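You operate a simulated robot arm through the tools that you are given. There is no shell and no other tool. Be economical: measure what you need, move in short steps, check, and stop when the job is done.

You run a simulated robot arm. Do the job below in one go: nothing can be reset, and whatever is moved stays where it is left.

TASK
Mount the core from the cream table on its upright shaft and clamp it with air.
Fine: the teal collar goes on top of the core; set the dial to about 6 bar, then turn the air on and wait till the shaft's yellow lugs come out; leave the hoses.

Only the result counts: the job must be done as asked and must still hold three seconds after the hand-in. Knocking over, shifting, dropping, spilling or breaking anything else fails it.

THE ROBOT
A 7-joint arm with a two-finger parallel gripper, fixed in place. Base frame: the origin is at the foot of the arm, x ahead of it, y to its left, z up; the work surface is at about z = 800. Readings come in mm, degrees, newtons and seconds.
With the tool pointing down near the work surface it reaches from about 300 to 700 mm from the base axis. Its first joint turns from -66.0 to 66.0 degrees. Payload 1.57 kg.
The tool frame sits at the grasp point between the pads (the TCP): z along the fingers, y along the line on which they close. The tips reach 30 mm beyond it. The gripper opens to 110 mm. The fingers are 24 mm wide and 12 mm thick; the gripper's body (48 by 112 mm) begins 78 mm behind the TCP.
Orientation is told as [roll, pitch, yaw] about the base's x, y, z axes, in that order, counted from this pose: with the fingers straight down and closing along the base's y, the tool's x points along the base's -x, its y along +y and its z along -z.

THE INTERFACE
- The arm moves only by the tool apply_moves. Its argument "rows" is a list of rows, each an object (a shift or turn left out is 0, a gripper value left out holds the last) with "linear": the shift along the base's x, y, z in mm, a list of three; "turn": the turn, a rotation vector about the base's x, y, z in degrees, a list of three. In form: [{"linear": [x, y, z], "turn": [rx, ry, rz]}, ...]. A call has 1 to 20 rows; each row shifts and turns the commanded pose from where the row before left it. "jaw" is the gripper command, from -1 (shut) to 1 (fully open), values between in proportion, set as the call begins (left out, the last holds). Each row takes 0.2 s and may step no farther than 50 mm and 8.6 degrees from the row before; otherwise, or with a gripper value out of range, the whole call is refused. Where a pose cannot be reached the arm comes as near as it can. A force on the tool above 40 N (or 10 N above the force at the start of the call, whichever is more), or a blocked arm, ends the call early, and 0.2 s more pass. The fingers move at their own pace (about 108 mm/s each) and stop on an object; they squeeze with about 22 N. The grip force told is the motor's: it shows also when the fingers shut on nothing. Time passes only in rows, and 0.2 s behind the last, so rows that do not move let the fingers close. The reply holds the time, the measured pose of the TCP, the force on the tool along the base axes, the opening and the grip force, in the units named above and with some noise.
- Cameras (640 x 400 px; columns grow to the right, rows downward): "scene" is fixed at [141.5, -380.7, 1427.6]; the picture's right is [0.91, -0.42, 0.00], its down [-0.22, -0.47, -0.85] and it looks along [0.36, 0.77, -0.52] (base axes); focal length 333 px, centre (320, 200). "wrist" rides on the gripper at [-36, 0, -80] in the tool frame; the picture's right is [0.00, -1.00, 0.00], its down [0.97, 0.00, -0.24] and it looks along [0.24, 0.00, 0.97] (tool axes); focal length 218 px, centre (320, 200).
- capture(camera): a new picture of that camera. No time passes.
- probe_pixels(camera, pixels): for up to 12 pixels [column, row] of the newest picture of that camera ("zoom" is the newest enlarged one), the place [x, y, z] in the base frame of the surface seen there, good to about 2 mm, but the place of the scene camera against the robot may be out by one fixed shift of up to 25 mm in any direction. No time passes.
- enlarge(camera, box): a new picture of the part [left, top, right, bottom] of that camera's present view, enlarged. No time passes.
- job_done(): hands the job in; it is judged then, once.

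Go step by step. Measure first, check grasps and placings, and put right what went wrong. The budget is 80 turns and 38 pictures, counting those below and the enlarged ones. Unless the task says otherwise, let go and move clear before handing in, and close with one line.

The tools are called after ">>>" by a JSON object that holds its "op" and its "data". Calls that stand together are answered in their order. apply_moves: Moves the arm, as the interface text tells. Its arguments: {"type":"object","properties":{"rows":{"type":"array","items":{"type":"object","properties":{"linear":{"type":"array","items":{"type":"number"}},"turn":{"type":"array","items":{"type":"number"}}}}},"jaw":{"type":"number"}},"required":["rows"]} The other tools are called the same way: capture (camera) takes a picture; probe_pixels (camera, pixels) gives the place of the surface under pixels of a picture; enlarge (camera, box) takes an enlarged picture of a part of a camera's view; job_done () hands the job in.

At the start:

```text
time: 0.0
eef_pos: [464.9, 150.4, 1136.2]
orientation: [-0.1, -0.1, 0.0]
wrist_force: [0.6, -0.2, -0.3]
width: 109.9
finger_force: 0.1
```

scene: 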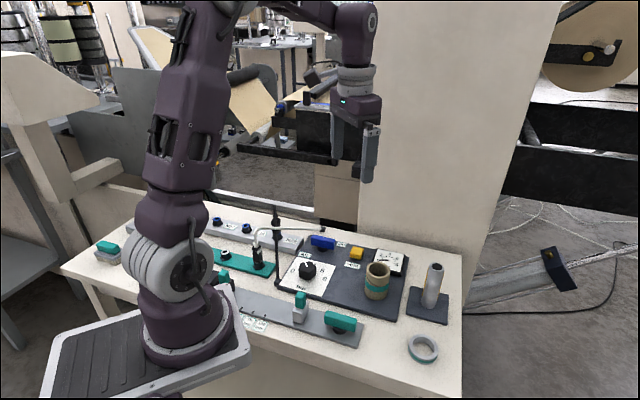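
wrist: 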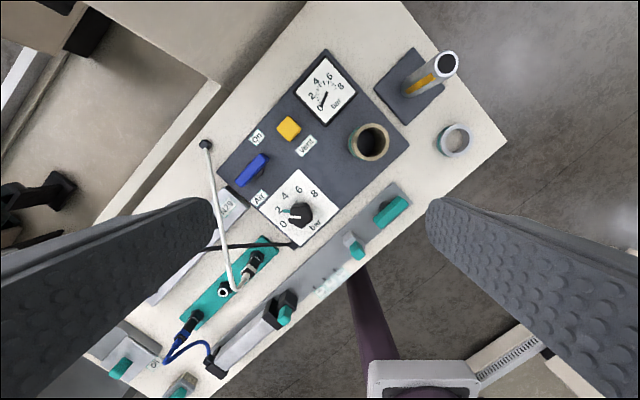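

The pictures show a table with a panel (gauge, dial, blue Air lever, yellow vent button), a core at about scene (377,282), a shaft at (433,285) and a grey/teal ring at (422,348). I'll enlarge both views for details.

>>> {"op": "enlarge", "data": {"camera": "scene", "box": [270, 220, 470, 370]}}

>>> {"op": "enlarge", "data": {"camera": "wrist", "box": [200, 30, 520, 250]}}

>>> {"op": "probe_pixels", "data": {"camera": "wrist", "pixels": [[447, 63], [425, 83], [369, 141], [355, 127], [382, 155], [454, 140], [465, 130], [300, 213], [250, 168], [290, 128], [385, 100], [430, 150]]}}

```text
2.67 times, centred on (370, 295) of scene
```

zoom: 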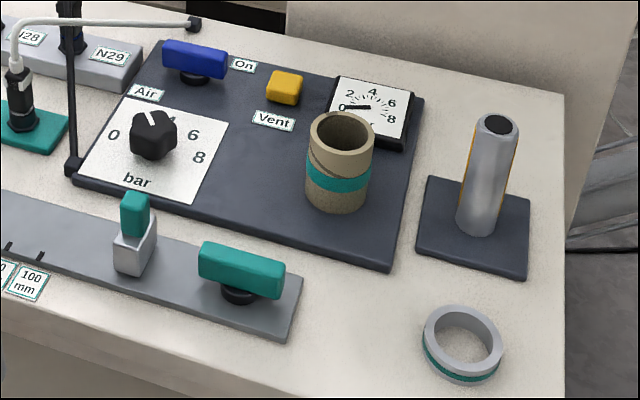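

```text
1.82 times, centred on (360, 140) of wrist
```

zoom: 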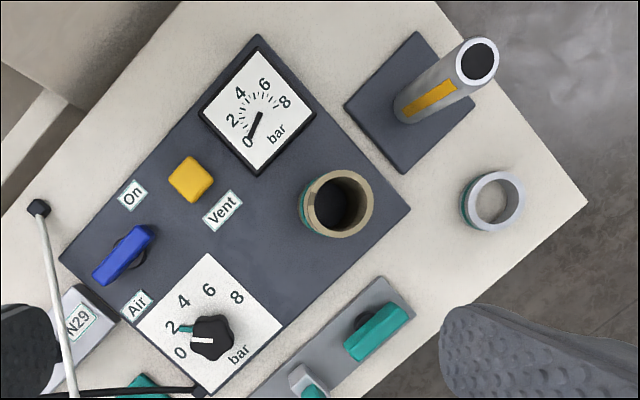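

```text
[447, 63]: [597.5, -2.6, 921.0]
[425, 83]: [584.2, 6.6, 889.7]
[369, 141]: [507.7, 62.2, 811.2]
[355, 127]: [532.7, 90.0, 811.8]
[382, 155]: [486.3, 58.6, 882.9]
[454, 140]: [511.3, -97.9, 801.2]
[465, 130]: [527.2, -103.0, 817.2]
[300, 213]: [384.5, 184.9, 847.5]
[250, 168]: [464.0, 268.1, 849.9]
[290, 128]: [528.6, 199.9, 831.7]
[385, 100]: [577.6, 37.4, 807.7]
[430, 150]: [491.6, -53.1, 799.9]
```

The core (rim around zoom (337,203)), shaft and ring are clear; I'll probe their rims in the wrist zoom for sizes.

>>> {"op": "probe_pixels", "data": {"camera": "zoom", "pixels": [[305, 204], [369, 204], [336, 174], [336, 234], [460, 60], [497, 60], [479, 42], [479, 82], [466, 203], [521, 200], [494, 175], [494, 227]]}}

>>> {"op": "probe_pixels", "data": {"camera": "zoom", "pixels": [[145, 232], [101, 277], [135, 262], [128, 193], [190, 180], [211, 335], [181, 352], [235, 297], [172, 326], [300, 205], [400, 110], [365, 110]]}}

```text
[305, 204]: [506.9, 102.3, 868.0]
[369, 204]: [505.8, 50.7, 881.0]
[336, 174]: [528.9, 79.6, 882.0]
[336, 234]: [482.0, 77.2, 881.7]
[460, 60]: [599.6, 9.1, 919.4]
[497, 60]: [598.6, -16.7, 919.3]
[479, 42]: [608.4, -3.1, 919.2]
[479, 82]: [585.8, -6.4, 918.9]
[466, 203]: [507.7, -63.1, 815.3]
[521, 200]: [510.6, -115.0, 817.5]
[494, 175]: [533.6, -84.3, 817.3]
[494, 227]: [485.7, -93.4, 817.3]
```

```text
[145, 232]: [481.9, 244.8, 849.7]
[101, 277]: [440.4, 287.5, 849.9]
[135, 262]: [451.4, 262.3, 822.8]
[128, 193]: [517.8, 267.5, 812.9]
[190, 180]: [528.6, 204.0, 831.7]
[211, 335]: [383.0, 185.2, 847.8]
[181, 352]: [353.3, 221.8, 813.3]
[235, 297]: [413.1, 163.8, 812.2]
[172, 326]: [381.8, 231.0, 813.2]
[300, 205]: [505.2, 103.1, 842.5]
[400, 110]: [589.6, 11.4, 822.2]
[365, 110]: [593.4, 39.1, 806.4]
```

Core: about 52 mm wide, centre (505.5, 77), z 812–882; shaft: centre near (597.5, -4), top 919; collar centre (509, -89), z 800–817. I'll move above the core and look again.

>>> {"op": "apply_moves", "data": {"jaw": 1, "rows": [{"linear": [10, -18, -36]}, {"linear": [10, -18, -36]}, {"linear": [10, -18, -36]}, {"linear": [10.6, -19.4, -36]}, {}]}}

>>> {"op": "capture", "data": {"camera": "wrist"}}

```text
time: 1.2
eef_pos: [504.5, 75.5, 991.8]
orientation: [0.0, -0.1, 0.0]
wrist_force: [-0.1, 0.7, 0.4]
width: 109.8
finger_force: 0.1
```

```text
33 pictures are left
```

wrist: 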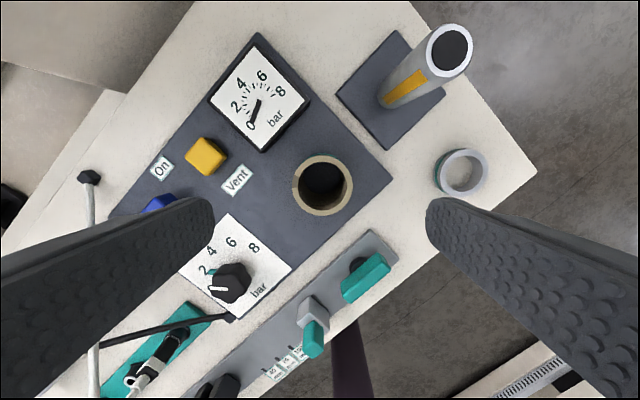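

The core rim now spans about (292–353, 155–216); I'll probe the rim, the shaft and the base for exact centres.

>>> {"op": "probe_pixels", "data": {"camera": "wrist", "pixels": [[294, 186], [351, 186], [322, 158], [322, 213], [299, 186], [346, 186], [430, 49], [470, 49], [450, 27], [450, 72], [436, 170], [486, 170]]}}

>>> {"op": "probe_pixels", "data": {"camera": "wrist", "pixels": [[461, 151], [461, 195], [383, 104], [395, 107], [386, 85], [405, 100], [322, 190], [390, 148], [440, 95], [398, 33], [338, 95], [250, 170]]}}

```text
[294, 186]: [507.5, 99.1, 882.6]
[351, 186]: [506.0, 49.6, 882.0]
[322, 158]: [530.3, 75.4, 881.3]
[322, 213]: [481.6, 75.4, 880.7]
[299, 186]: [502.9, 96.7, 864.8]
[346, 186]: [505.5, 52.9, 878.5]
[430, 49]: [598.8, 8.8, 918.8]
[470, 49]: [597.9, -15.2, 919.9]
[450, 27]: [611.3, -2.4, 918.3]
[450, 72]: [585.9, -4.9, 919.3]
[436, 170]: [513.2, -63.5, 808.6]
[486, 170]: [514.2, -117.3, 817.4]
```

```text
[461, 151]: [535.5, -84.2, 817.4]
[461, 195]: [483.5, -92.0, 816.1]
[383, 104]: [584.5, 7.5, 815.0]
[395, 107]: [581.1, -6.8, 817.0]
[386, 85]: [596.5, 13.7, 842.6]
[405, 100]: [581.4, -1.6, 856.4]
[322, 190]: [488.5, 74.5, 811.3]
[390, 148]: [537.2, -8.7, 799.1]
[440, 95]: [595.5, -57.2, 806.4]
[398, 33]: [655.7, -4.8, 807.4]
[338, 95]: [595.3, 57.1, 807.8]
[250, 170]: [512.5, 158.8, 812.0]
```

Core centre is (506, 75), bore about 40; shaft centre is about (598, -3). Descending to grip the core at TCP z 865.

>>> {"op": "apply_moves", "data": {"rows": [{"linear": [1.5, -0.5, -42]}, {"linear": [0, 0, -42]}, {"linear": [0, 0, -30]}, {"linear": [0, 0, -12.8]}, {}]}}

>>> {"op": "apply_moves", "data": {"jaw": -1, "rows": [{}, {}, {}, {}]}}

```text
time: 2.4
eef_pos: [506.0, 76.8, 866.7]
orientation: [0.0, 0.0, 0.0]
wrist_force: [-0.2, 0.2, -0.3]
width: 109.9
finger_force: 0.0
```

```text
time: 3.4
eef_pos: [505.6, 75.7, 866.6]
orientation: [0.0, -0.1, 0.1]
wrist_force: [0.8, -0.9, 2.4]
width: 52.5
finger_force: 22.4
```

The gripper holds the 52.5 mm core with 22 N. Lifting it, moving over the shaft, and checking.

>>> {"op": "apply_moves", "data": {"rows": [{"linear": [0, 0, 20]}, {"linear": [0, 0, 40]}, {"linear": [0, 0, 40]}, {"linear": [0, 0, 35]}, {}, {"linear": [23, -20, 0]}, {"linear": [23, -20, 0]}, {"linear": [23, -20, 0]}, {"linear": [23, -19, 0]}, {}, {}]}}

>>> {"op": "capture", "data": {"camera": "wrist"}}

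>>> {"op": "enlarge", "data": {"camera": "scene", "box": [330, 180, 490, 330]}}

```text
time: 5.8
eef_pos: [599.6, -3.6, 1001.5]
orientation: [0.0, -0.1, 0.0]
wrist_force: [0.6, 0.5, -0.1]
width: 52.4
finger_force: 21.6
```

```text
32 pictures are left
```

wrist: 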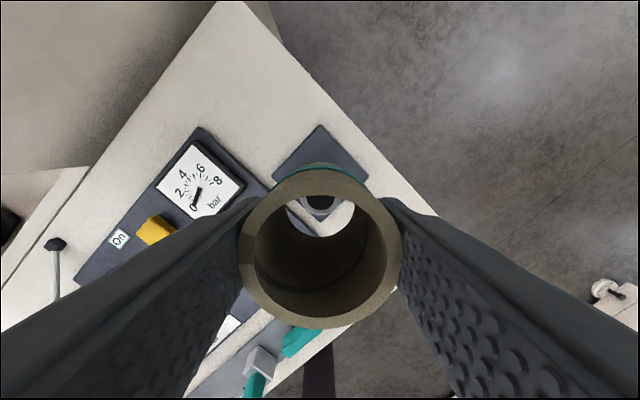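

```text
2.67 times, centred on (410, 255) of scene
```

zoom: 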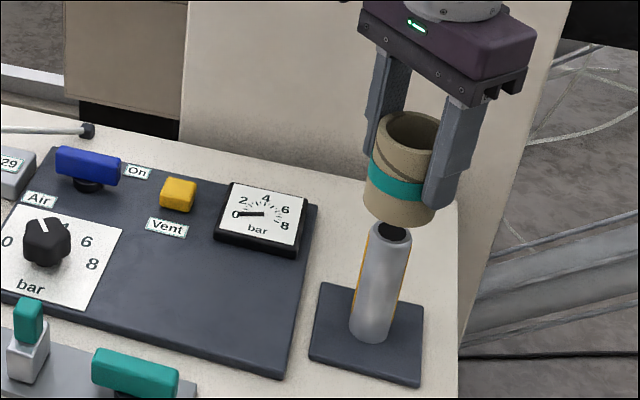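

The shaft top shows at (320, 203), lined up with the core's bore. Lowering the core over it.

>>> {"op": "apply_moves", "data": {"rows": [{"linear": [-1.2, 0.4, -20]}, {"linear": [0, 0, -25]}, {"linear": [0, 0, -25]}, {"linear": [0, 0, -25]}, {"linear": [0, 0, -20]}, {"linear": [0, 0, -12]}, {"linear": [0, 0, -7]}, {"linear": [0, 0, -3]}, {}]}}

```text
time: 7.8
eef_pos: [597.6, -1.9, 864.0]
orientation: [0.0, 0.0, 0.0]
wrist_force: [-0.6, 0.7, 0.1]
width: 52.4
finger_force: 22.3
```

>>> {"op": "apply_moves", "data": {"rows": [{"linear": [0, 0, -1]}, {"linear": [0, 0, -1]}, {"linear": [0, 0, -1]}, {}]}}

>>> {"op": "enlarge", "data": {"camera": "scene", "box": [330, 220, 490, 330]}}

```text
time: 8.8
eef_pos: [597.5, -0.5, 862.2]
orientation: [0.0, -0.1, 0.0]
wrist_force: [-4.1, 1.0, 13.2]
width: 52.4
finger_force: 21.4
```

```text
3.64 times, centred on (410, 275) of scene
```

zoom: 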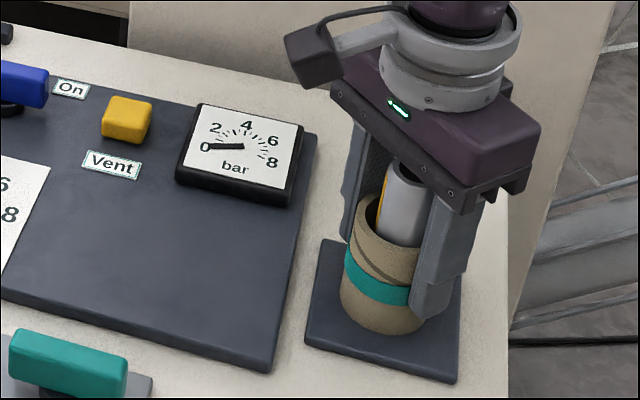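

Contact at 13 N with the core sitting on the plate. Releasing and rising clear.

>>> {"op": "apply_moves", "data": {"jaw": 0.4, "rows": [{"linear": [0, 0, 1]}, {}, {}]}}

>>> {"op": "apply_moves", "data": {"rows": [{"linear": [0, 0, 30]}, {"linear": [0, 0, 45]}, {"linear": [0, 0, 45]}, {"linear": [-20, -20, 20]}, {"linear": [-30, -30, 0]}, {"linear": [-39, -36, 0]}, {}, {}]}}

>>> {"op": "capture", "data": {"camera": "wrist"}}

```text
time: 9.6
eef_pos: [597.7, -1.9, 863.1]
orientation: [-0.1, 0.0, 0.0]
wrist_force: [-0.1, 0.2, 0.2]
width: 77.1
finger_force: 0.1
```

```text
refused: row 6 steps farther than a row can; nothing moved
```

```text
29 pictures are left
```

wrist: 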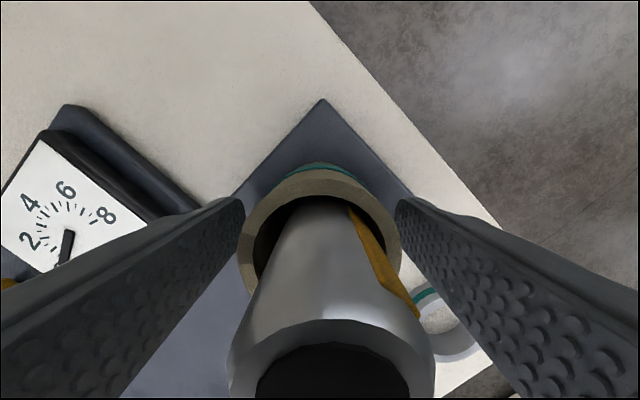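

One row was too long, so nothing moved; the core stands freely around the shaft. Repeating with smaller steps.

>>> {"op": "apply_moves", "data": {"rows": [{"linear": [0, 0, 30]}, {"linear": [0, 0, 45]}, {"linear": [0, 0, 45]}, {"linear": [-20, -20, 10]}, {"linear": [-25, -25, 0]}, {"linear": [-25, -25, 0]}, {"linear": [-18, -17, 0]}, {}, {}]}}

>>> {"op": "capture", "data": {"camera": "wrist"}}

```text
time: 11.6
eef_pos: [509.8, -89.6, 992.6]
orientation: [0.1, 0.1, 0.0]
wrist_force: [-0.1, -0.1, 0.9]
width: 76.9
finger_force: 0.1
```

```text
28 pictures are left
```

wrist: 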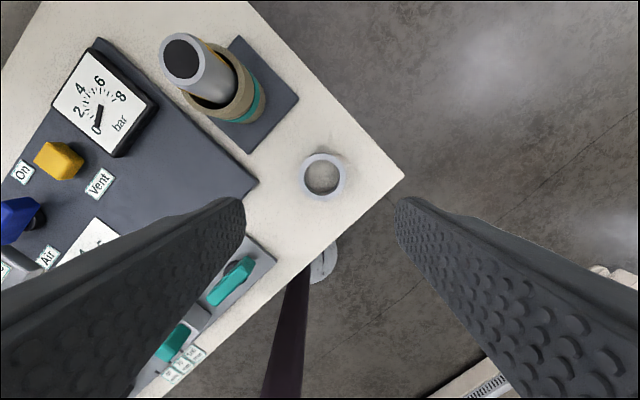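

The collar rim is at about (300–347, 153–202), close to underneath. Probing it precisely, along with the core and the shaft's top.

>>> {"op": "probe_pixels", "data": {"camera": "wrist", "pixels": [[301, 177], [345, 177], [323, 155], [323, 200], [163, 59], [203, 59], [183, 36], [183, 81], [246, 90], [215, 107], [262, 100], [240, 115]]}}

```text
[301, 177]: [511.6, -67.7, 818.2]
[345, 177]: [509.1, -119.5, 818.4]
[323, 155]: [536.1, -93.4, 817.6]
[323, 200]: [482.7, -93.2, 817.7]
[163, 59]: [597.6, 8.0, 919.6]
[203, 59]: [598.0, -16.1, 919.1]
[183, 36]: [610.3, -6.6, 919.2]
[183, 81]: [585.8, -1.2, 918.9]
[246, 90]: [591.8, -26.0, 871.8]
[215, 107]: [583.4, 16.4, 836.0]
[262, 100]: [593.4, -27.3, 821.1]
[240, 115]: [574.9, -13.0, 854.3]
```

Collar centre is (509.4, -93.5), 53 mm wide, top at 818. Descending until the tips are about 3 mm above the table, then closing.

>>> {"op": "apply_moves", "data": {"rows": [{"linear": [-0.4, -3.9, -40]}, {"linear": [0, 0, -40]}, {"linear": [0, 0, -40]}, {"linear": [0, 0, -25]}, {"linear": [0, 0, -10]}, {"linear": [0, 0, -4]}, {}]}}

>>> {"op": "apply_moves", "data": {"jaw": -1, "rows": [{}, {}, {}]}}

```text
time: 13.2
eef_pos: [508.8, -92.4, 833.5]
orientation: [0.0, -0.1, 0.0]
wrist_force: [-1.0, 0.6, -0.7]
width: 76.9
finger_force: 0.1
```

```text
time: 14.0
eef_pos: [509.9, -91.9, 833.4]
orientation: [0.0, -0.1, -0.1]
wrist_force: [0.2, -1.0, -0.1]
width: 54.3
finger_force: 22.1
```

Collar gripped at 54 mm. Lifting it 140 mm and moving over the shaft.

>>> {"op": "apply_moves", "data": {"rows": [{"linear": [0, 0, 20]}, {"linear": [0, 0, 40]}, {"linear": [0, 0, 40]}, {"linear": [0, 0, 40]}, {}, {"linear": [22, 22, 0]}, {"linear": [22, 22, 0]}, {"linear": [22, 22, 0]}, {"linear": [22.5, 23, 0]}, {}, {}]}}

>>> {"op": "capture", "data": {"camera": "wrist"}}

>>> {"op": "enlarge", "data": {"camera": "scene", "box": [330, 200, 490, 330]}}

```text
time: 16.4
eef_pos: [598.4, -3.4, 974.1]
orientation: [-0.1, 0.0, 0.0]
wrist_force: [-0.3, 0.5, -1.0]
width: 54.2
finger_force: 21.5
```

```text
27 pictures are left
```

wrist: 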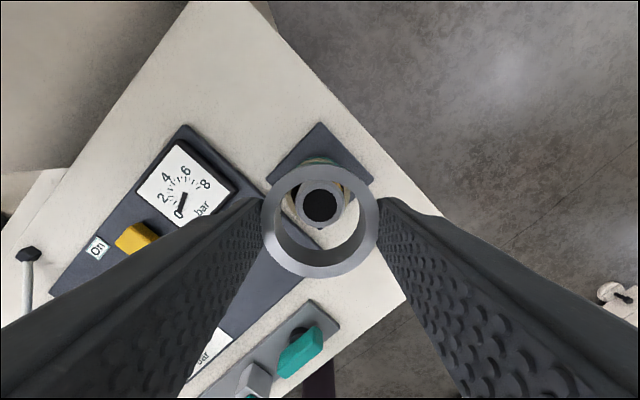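

```text
3.08 times, centred on (410, 265) of scene
```

zoom: 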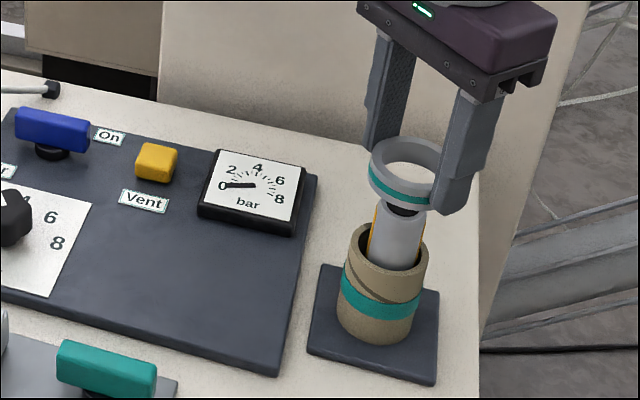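

The collar is lined up with the shaft top at (320, 204). Lowering it onto the core, slowly at the end.

>>> {"op": "apply_moves", "data": {"rows": [{"linear": [-0.4, 0.4, -20]}, {"linear": [0, 0, -20]}, {"linear": [0, 0, -14]}, {"linear": [0, 0, -5]}, {"linear": [0, 0, -2]}, {"linear": [0, 0, -1]}, {}]}}

>>> {"op": "apply_moves", "data": {"rows": [{"linear": [0, 0, -1]}, {"linear": [0, 0, -1]}, {}]}}

>>> {"op": "enlarge", "data": {"camera": "scene", "box": [370, 230, 470, 320]}}

```text
time: 18.0
eef_pos: [596.4, -3.0, 912.2]
orientation: [0.0, -0.1, 0.0]
wrist_force: [0.0, 0.1, -0.1]
width: 54.0
finger_force: 21.9
```

```text
time: 18.8
eef_pos: [598.1, -3.3, 909.9]
orientation: [-0.1, -0.1, -0.1]
wrist_force: [-1.0, 0.2, 16.1]
width: 53.9
finger_force: 22.0
```

```text
4.44 times, centred on (420, 275) of scene
```

zoom: 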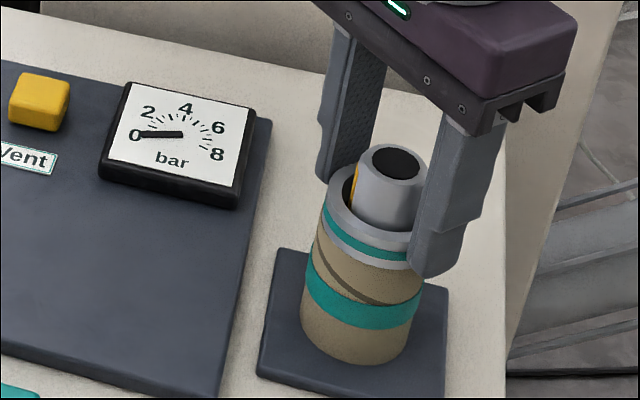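

The collar rests on the core (16 N). Releasing, rising, and moving over the dial to look.

>>> {"op": "apply_moves", "data": {"jaw": 0.4, "rows": [{"linear": [0, 0, 1]}, {}, {}, {"linear": [0, 0, 30]}, {"linear": [0, 0, 45]}, {"linear": [0, 0, 45]}, {"linear": [-33, 28, 0]}, {"linear": [-36, 32, 0]}, {"linear": [-36, 32, 0]}, {"linear": [-36, 32, 0]}, {"linear": [-36, 32, 0]}, {"linear": [-36, 32, 0]}, {}, {}]}}

>>> {"op": "capture", "data": {"camera": "wrist"}}

>>> {"op": "enlarge", "data": {"camera": "scene", "box": [250, 210, 460, 350]}}

```text
time: 21.8
eef_pos: [383.6, 185.5, 1028.8]
orientation: [0.0, 0.0, 0.0]
wrist_force: [-0.5, 0.4, 0.6]
width: 76.9
finger_force: 0.0
```

```text
24 pictures are left
```

wrist: 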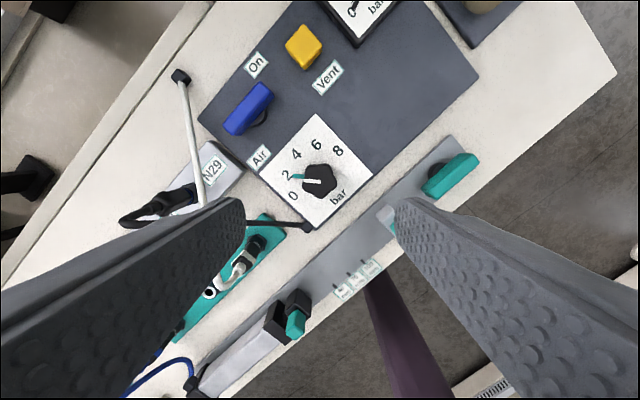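

```text
2.86 times, centred on (355, 280) of scene
```

zoom: 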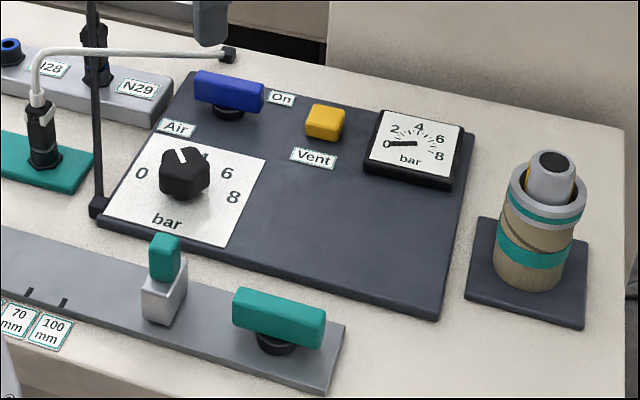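

The core and collar are on the shaft. Something black runs from (310,228) to (245,222), and a hose from (205,205) to (180,78), near the dial and the air lever; I'll probe these obstacles and enlarge the panel.

>>> {"op": "probe_pixels", "data": {"camera": "wrist", "pixels": [[310, 228], [280, 225], [252, 222], [180, 78], [190, 130], [203, 195], [268, 92], [230, 128], [262, 120], [319, 180], [400, 215], [450, 170]]}}

>>> {"op": "enlarge", "data": {"camera": "wrist", "box": [200, 60, 400, 240]}}

>>> {"op": "capture", "data": {"camera": "scene"}}

```text
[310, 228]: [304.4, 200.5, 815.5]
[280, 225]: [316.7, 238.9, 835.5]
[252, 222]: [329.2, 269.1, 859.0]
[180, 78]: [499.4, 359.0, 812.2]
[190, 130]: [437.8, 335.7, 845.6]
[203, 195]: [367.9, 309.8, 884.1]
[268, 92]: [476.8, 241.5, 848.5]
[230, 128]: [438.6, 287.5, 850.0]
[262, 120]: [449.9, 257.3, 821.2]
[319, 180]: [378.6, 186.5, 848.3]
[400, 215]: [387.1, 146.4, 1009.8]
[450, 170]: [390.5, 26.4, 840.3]
```

```text
2.22 times, centred on (300, 150) of wrist
```

zoom: 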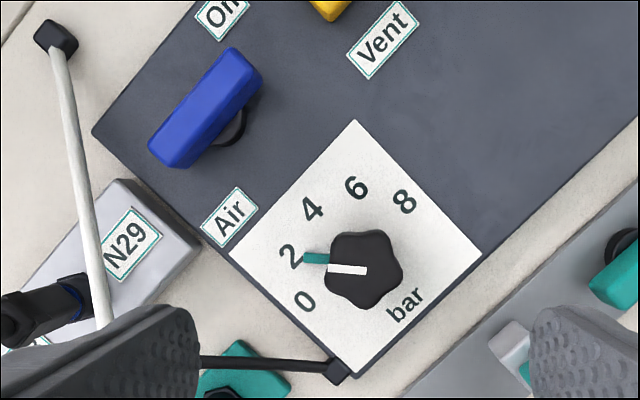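

```text
21 pictures are left
```

scene: 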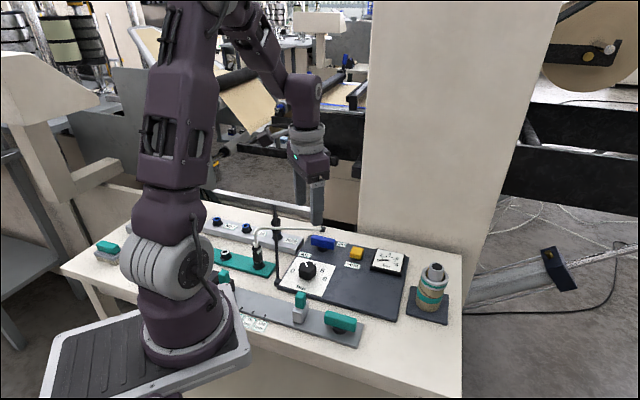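

The dial labels form a circle whose centre gives the knob axis at about (378.7, 186.7). The spacing is 20° per bar and the teal pointer reads about 1.9, so 6 bar needs about 82–84° clockwise. I'll pre-turn the gripper +42°, move over the knob and go down part of the way.

>>> {"op": "apply_moves", "data": {"rows": [{"linear": [-4.9, 1.2, 0], "turn": [0, 0, 7]}, {"turn": [0, 0, 7]}, {"turn": [0, 0, 7]}, {"turn": [0, 0, 7]}, {"turn": [0, 0, 7]}, {"turn": [0, 0, 7]}, {"linear": [0, 0, -45]}, {"linear": [0, 0, -45]}, {}, {}]}}

>>> {"op": "capture", "data": {"camera": "wrist"}}

```text
time: 24.0
eef_pos: [379.0, 186.4, 940.9]
orientation: [-0.1, 0.0, 42.0]
wrist_force: [-0.1, -0.4, -0.6]
width: 76.9
finger_force: 0.0
```

```text
20 pictures are left
```

wrist: 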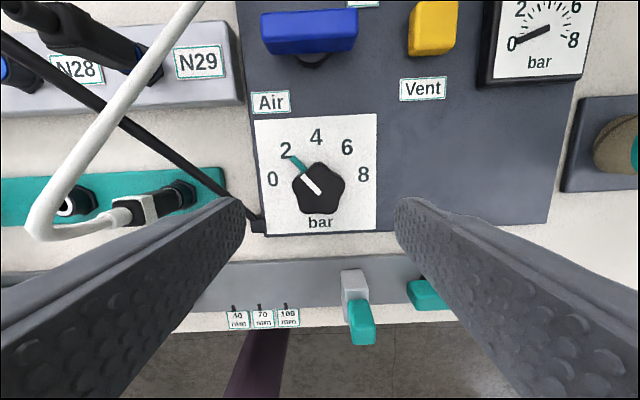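

The knob is centred at (319,187) between the fingers and the hoses stay left of the left finger. Descending and gripping the knob.

>>> {"op": "apply_moves", "data": {"rows": [{"linear": [-0.3, 0.3, -40]}, {"linear": [0, 0, -35]}, {"linear": [0, 0, -16]}, {}]}}

>>> {"op": "apply_moves", "data": {"jaw": -1, "rows": [{}, {}, {}]}}

>>> {"op": "capture", "data": {"camera": "wrist"}}

```text
time: 25.0
eef_pos: [379.5, 186.5, 849.1]
orientation: [-0.1, 0.0, 42.0]
wrist_force: [-0.5, 0.5, 0.0]
width: 77.1
finger_force: 0.0
```

```text
time: 25.8
eef_pos: [378.6, 187.3, 848.0]
orientation: [0.1, 0.0, 42.1]
wrist_force: [-9.8, 9.7, -5.7]
width: 41.4
finger_force: 44.8
```

```text
19 pictures are left
```

wrist: 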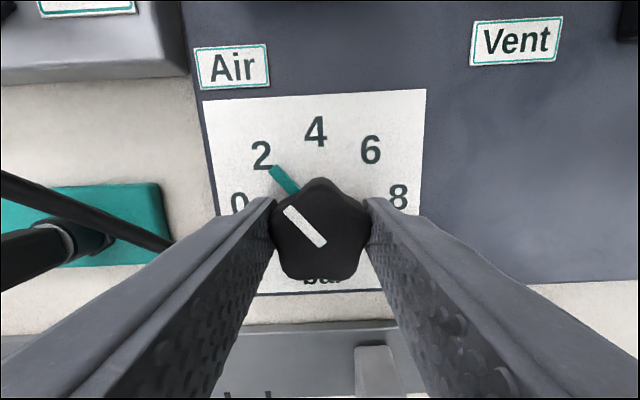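

The knob is gripped at 41 mm with a slight side load. I'll relax that and turn 80° clockwise in 8° steps.

>>> {"op": "apply_moves", "data": {"rows": [{"linear": [-0.6, 0.6, 0]}, {"turn": [0, 0, -8]}, {"turn": [0, 0, -8]}, {"turn": [0, 0, -8]}, {"turn": [0, 0, -8]}, {"turn": [0, 0, -8]}, {"turn": [0, 0, -8]}, {"turn": [0, 0, -8]}, {"turn": [0, 0, -8]}, {"turn": [0, 0, -8]}, {"turn": [0, 0, -8]}, {}]}}

>>> {"op": "capture", "data": {"camera": "wrist"}}

```text
time: 28.4
eef_pos: [378.4, 186.3, 850.2]
orientation: [-0.1, 0.1, -38.2]
wrist_force: [-2.6, -22.8, -24.0]
width: 41.2
finger_force: 44.9
```

```text
18 pictures are left
```

wrist: 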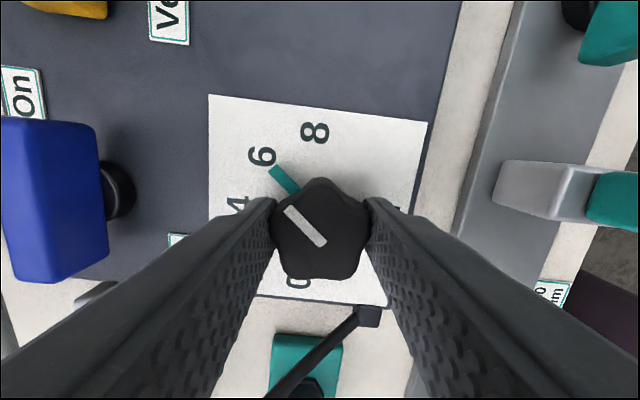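

The pointer now points at 6 (pointer tip (272,168), label 6 at (262,157)). Releasing straight up and checking from above.

>>> {"op": "apply_moves", "data": {"jaw": 0.4, "rows": [{}, {}, {}, {"linear": [0, 0, 30]}, {"linear": [0, 0, 45]}, {"linear": [0, 0, 45]}, {"linear": [0, 0, 30]}, {}, {}]}}

>>> {"op": "enlarge", "data": {"camera": "wrist", "box": [160, 20, 440, 220]}}

```text
time: 30.4
eef_pos: [378.6, 187.5, 1000.0]
orientation: [0.1, 0.0, -38.1]
wrist_force: [0.1, 0.3, 0.2]
width: 76.7
finger_force: 0.1
```

```text
2.00 times, centred on (300, 120) of wrist
```

zoom: 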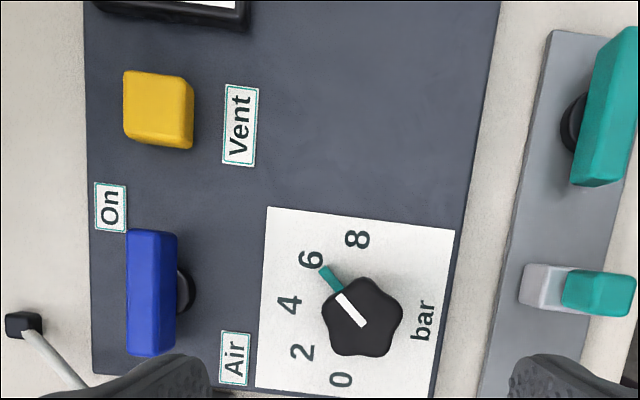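

Computing from the labels, the pointer reads about 6.0. Next is the blue air lever, centre about (461,266), lying along the panel with "On" beyond its upper end; I'll move over it with yaw -45 and look.

>>> {"op": "apply_moves", "data": {"rows": [{"linear": [27, 26, 0], "turn": [0, 0, -7]}, {"linear": [28, 26, 0]}, {"linear": [27, 26, 0]}, {}, {}]}}

>>> {"op": "capture", "data": {"camera": "wrist"}}

>>> {"op": "enlarge", "data": {"camera": "scene", "box": [230, 190, 390, 300]}}

```text
time: 31.6
eef_pos: [460.8, 265.5, 1000.2]
orientation: [0.0, 0.0, -45.1]
wrist_force: [0.4, 0.0, -0.6]
width: 76.9
finger_force: 0.0
```

```text
16 pictures are left
```

wrist: 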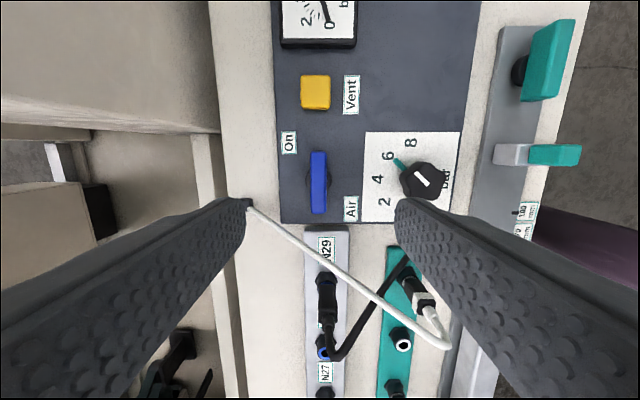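

```text
3.64 times, centred on (310, 245) of scene
```

zoom: 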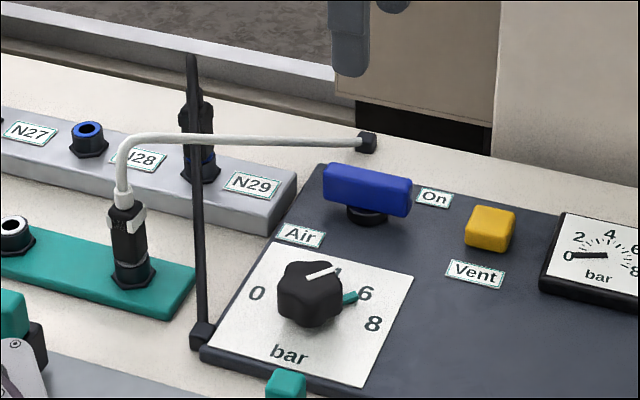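

The lever is at (318,182), pivoted at its middle; the "On" label is upper-left, so a counter-clockwise swing from above goes toward it. Descending and gripping the lever across its width.

>>> {"op": "apply_moves", "data": {"jaw": 0, "rows": [{"linear": [0.8, 0.7, -45]}, {"linear": [0, 0, -45]}, {"linear": [0, 0, -35]}, {"linear": [0, 0, -14]}, {}]}}

>>> {"op": "apply_moves", "data": {"jaw": -1, "rows": [{}, {}, {}]}}

>>> {"op": "capture", "data": {"camera": "wrist"}}

```text
time: 32.8
eef_pos: [460.0, 267.0, 859.8]
orientation: [0.0, 0.1, -44.9]
wrist_force: [0.5, 0.4, -0.1]
width: 54.7
finger_force: 0.0
```

```text
time: 33.6
eef_pos: [462.0, 265.4, 860.4]
orientation: [0.0, -0.1, -45.0]
wrist_force: [9.0, 8.8, -8.1]
width: 17.8
finger_force: 32.8
```

```text
14 pictures are left
```

wrist: 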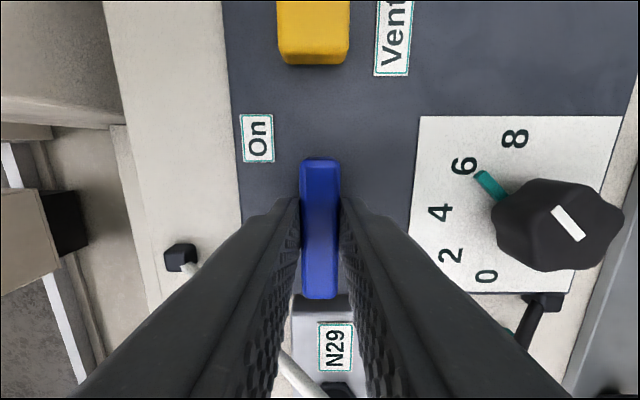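

The lever is gripped (17.8 mm). Trying a first 16° counter-clockwise to feel whether it yields.

>>> {"op": "apply_moves", "data": {"rows": [{"linear": [0.4, 0.4, 0], "turn": [0, 0, 4]}, {"turn": [0, 0, 4]}, {"turn": [0, 0, 4]}, {"turn": [0, 0, 4]}, {}]}}

>>> {"op": "capture", "data": {"camera": "wrist"}}

```text
time: 34.8
eef_pos: [461.6, 266.6, 859.8]
orientation: [0.2, 0.1, -28.9]
wrist_force: [15.9, 21.9, -21.0]
width: 17.8
finger_force: 32.5
```

```text
13 pictures are left
```

wrist: 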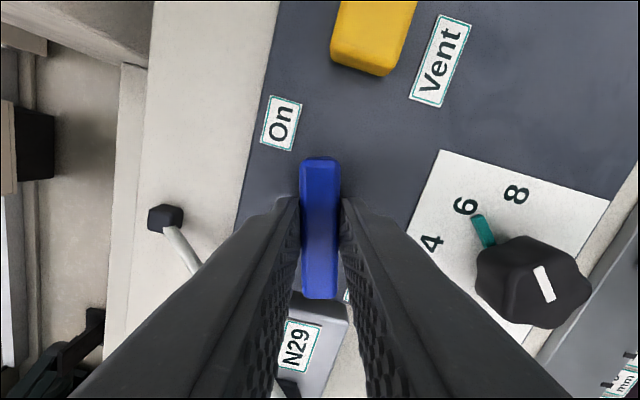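

The lever turns with the tool. Relieving the built-up side and down forces a little before continuing.

>>> {"op": "apply_moves", "data": {"rows": [{"linear": [0.5, 0.7, -1]}, {}]}}

```text
time: 35.4
eef_pos: [462.8, 267.7, 860.6]
orientation: [0.0, 0.0, -29.0]
wrist_force: [6.9, 16.3, 7.0]
width: 18.1
finger_force: 31.5
```

That reduced the load. Continuing the turn.

>>> {"op": "apply_moves", "data": {"rows": [{"linear": [0.2, 0.4, 0.2], "turn": [0, 0, 8]}, {"turn": [0, 0, 8]}, {"turn": [0, 0, 8]}, {"turn": [0, 0, 8]}, {"turn": [0, 0, 8]}, {}]}}

>>> {"op": "enlarge", "data": {"camera": "scene", "box": [290, 210, 460, 330]}}

```text
time: 36.8
eef_pos: [462.7, 268.5, 859.2]
orientation: [0.3, -0.2, 11.2]
wrist_force: [6.7, 33.9, 5.9]
width: 17.7
finger_force: 32.6
```

```text
3.33 times, centred on (375, 270) of scene
```

zoom: 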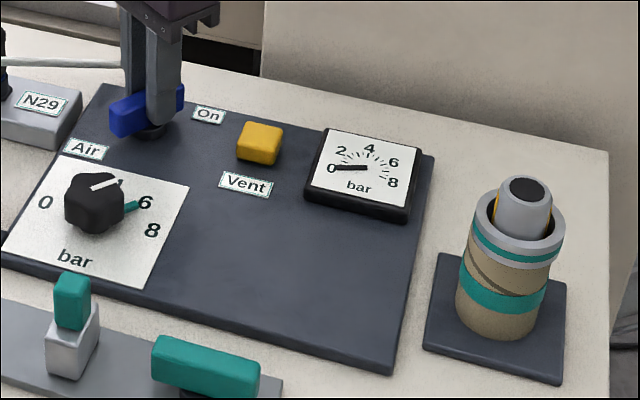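

The lever has turned 56° and the gauge is still at 0. I'll relieve the +y force by shifting, then continue to 90°.

>>> {"op": "apply_moves", "data": {"rows": [{"linear": [0.3, 1.5, 0]}, {}, {"turn": [0, 0, 7]}, {"turn": [0, 0, 7]}, {}]}}

```text
time: 38.0
eef_pos: [462.4, 270.2, 860.3]
orientation: [0.1, -0.1, 25.1]
wrist_force: [-2.3, 32.7, 20.1]
width: 18.1
finger_force: 32.4
```

>>> {"op": "apply_moves", "data": {"rows": [{"linear": [-0.5, 1.5, 0.8]}, {}]}}

>>> {"op": "capture", "data": {"camera": "wrist"}}

```text
time: 38.6
eef_pos: [462.8, 270.4, 859.6]
orientation: [0.1, 0.1, 25.0]
wrist_force: [0.1, 21.4, 4.3]
width: 18.0
finger_force: 32.8
```

```text
11 pictures are left
```

wrist: 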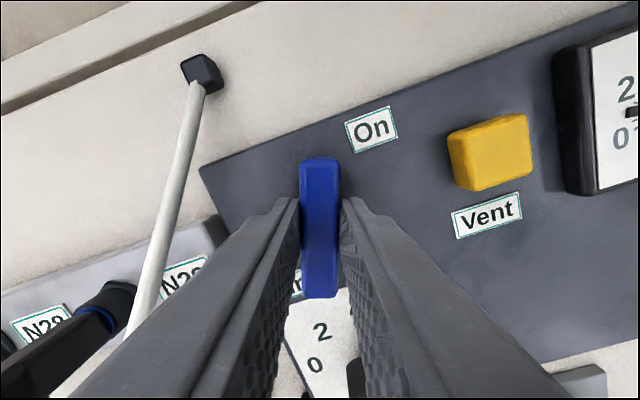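

The lever follows at 70° and the hose is clear of the fingers. Finishing the last 20°.

>>> {"op": "apply_moves", "data": {"rows": [{"linear": [0, 0.7, 0], "turn": [0, 0, 5]}, {"turn": [0, 0, 5]}, {"turn": [0, 0, 5]}, {"turn": [0, 0, 5]}, {}, {}]}}

>>> {"op": "enlarge", "data": {"camera": "scene", "box": [290, 210, 460, 330]}}

```text
time: 40.0
eef_pos: [462.2, 270.1, 859.9]
orientation: [0.0, 0.2, 45.0]
wrist_force: [0.0, 15.0, -5.6]
width: 17.8
finger_force: 32.3
```

```text
3.33 times, centred on (375, 270) of scene
```

zoom: 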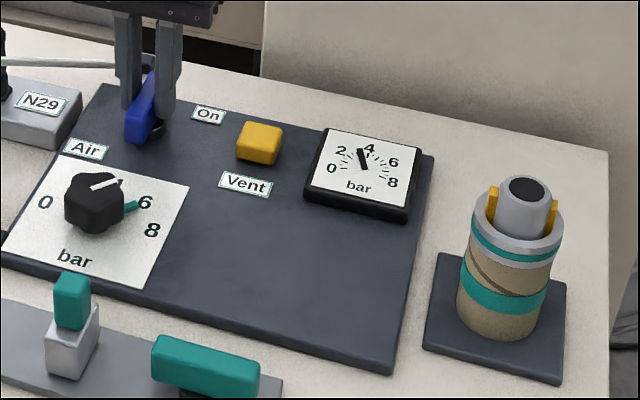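

Air is on: the gauge is rising (about 3.7) and the yellow lugs are coming out. Releasing the lever, backing up and waiting for the pressure to settle.

>>> {"op": "apply_moves", "data": {"jaw": 0, "rows": [{}, {}, {}, {"linear": [0, 0, 30]}, {"linear": [0, 0, 45]}, {"linear": [0, 0, 45]}, {"linear": [0, 0, 30]}, {}, {}, {}, {}, {}]}}

>>> {"op": "enlarge", "data": {"camera": "scene", "box": [290, 210, 460, 330]}}

```text
time: 42.6
eef_pos: [461.0, 270.5, 1009.8]
orientation: [0.0, 0.0, 45.0]
wrist_force: [1.0, 0.1, 0.3]
width: 55.1
finger_force: 0.1
```

```text
3.33 times, centred on (375, 270) of scene
```

zoom: 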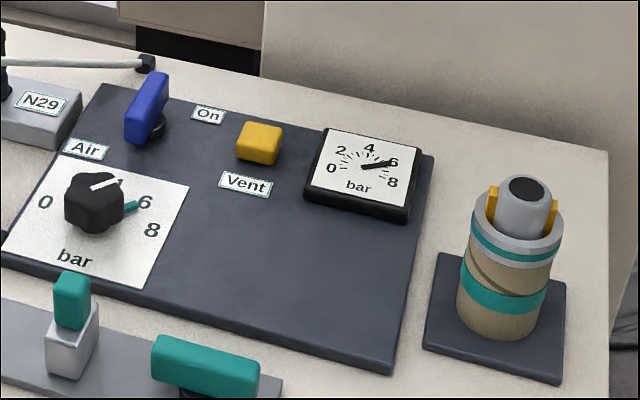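

The gauge is near 6 and the lugs are out. I'll wait a few more seconds and check the gauge and lever again.

>>> {"op": "apply_moves", "data": {"rows": [{}, {}, {}, {}, {}, {}, {}, {}, {}, {}, {}, {}, {}, {}, {}, {}, {}, {}, {}, {}]}}

>>> {"op": "enlarge", "data": {"camera": "scene", "box": [365, 230, 465, 320]}}

>>> {"op": "capture", "data": {"camera": "scene"}}

>>> {"op": "capture", "data": {"camera": "wrist"}}

```text
time: 46.8
eef_pos: [461.1, 270.9, 1009.7]
orientation: [-0.1, 0.0, 45.0]
wrist_force: [0.2, -0.1, 0.0]
width: 55.0
finger_force: 0.0
```

```text
4.44 times, centred on (415, 275) of scene
```

zoom: 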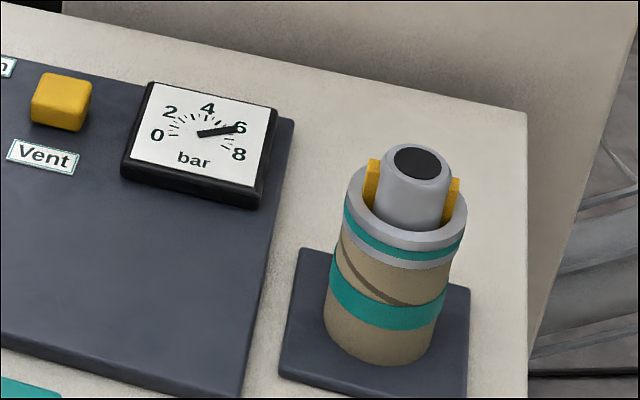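

```text
7 pictures are left
```

scene: 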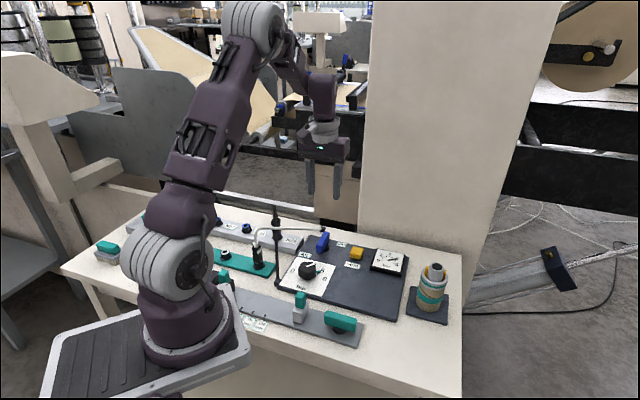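

```text
6 pictures are left
```

wrist: 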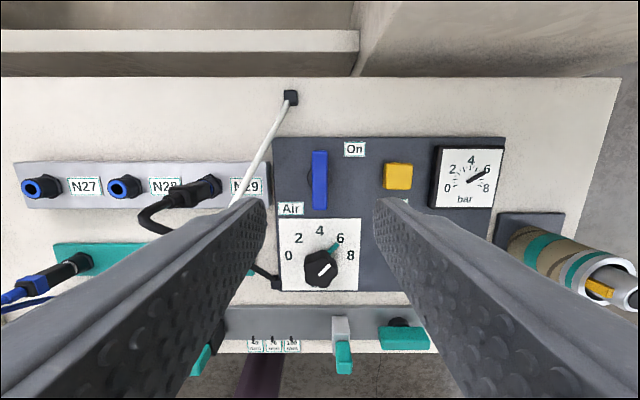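

The gauge holds at 6, the yellow lugs are out, the collar sits on the core, the lever stays on and the hoses are untouched. Handing in.

>>> {"op": "job_done", "data": {}}

```text
The job is handed in.
```

The core is on the shaft with the teal collar on top, and it is clamped with air at about 6 bar; the yellow lugs are out and the hoses were left alone.
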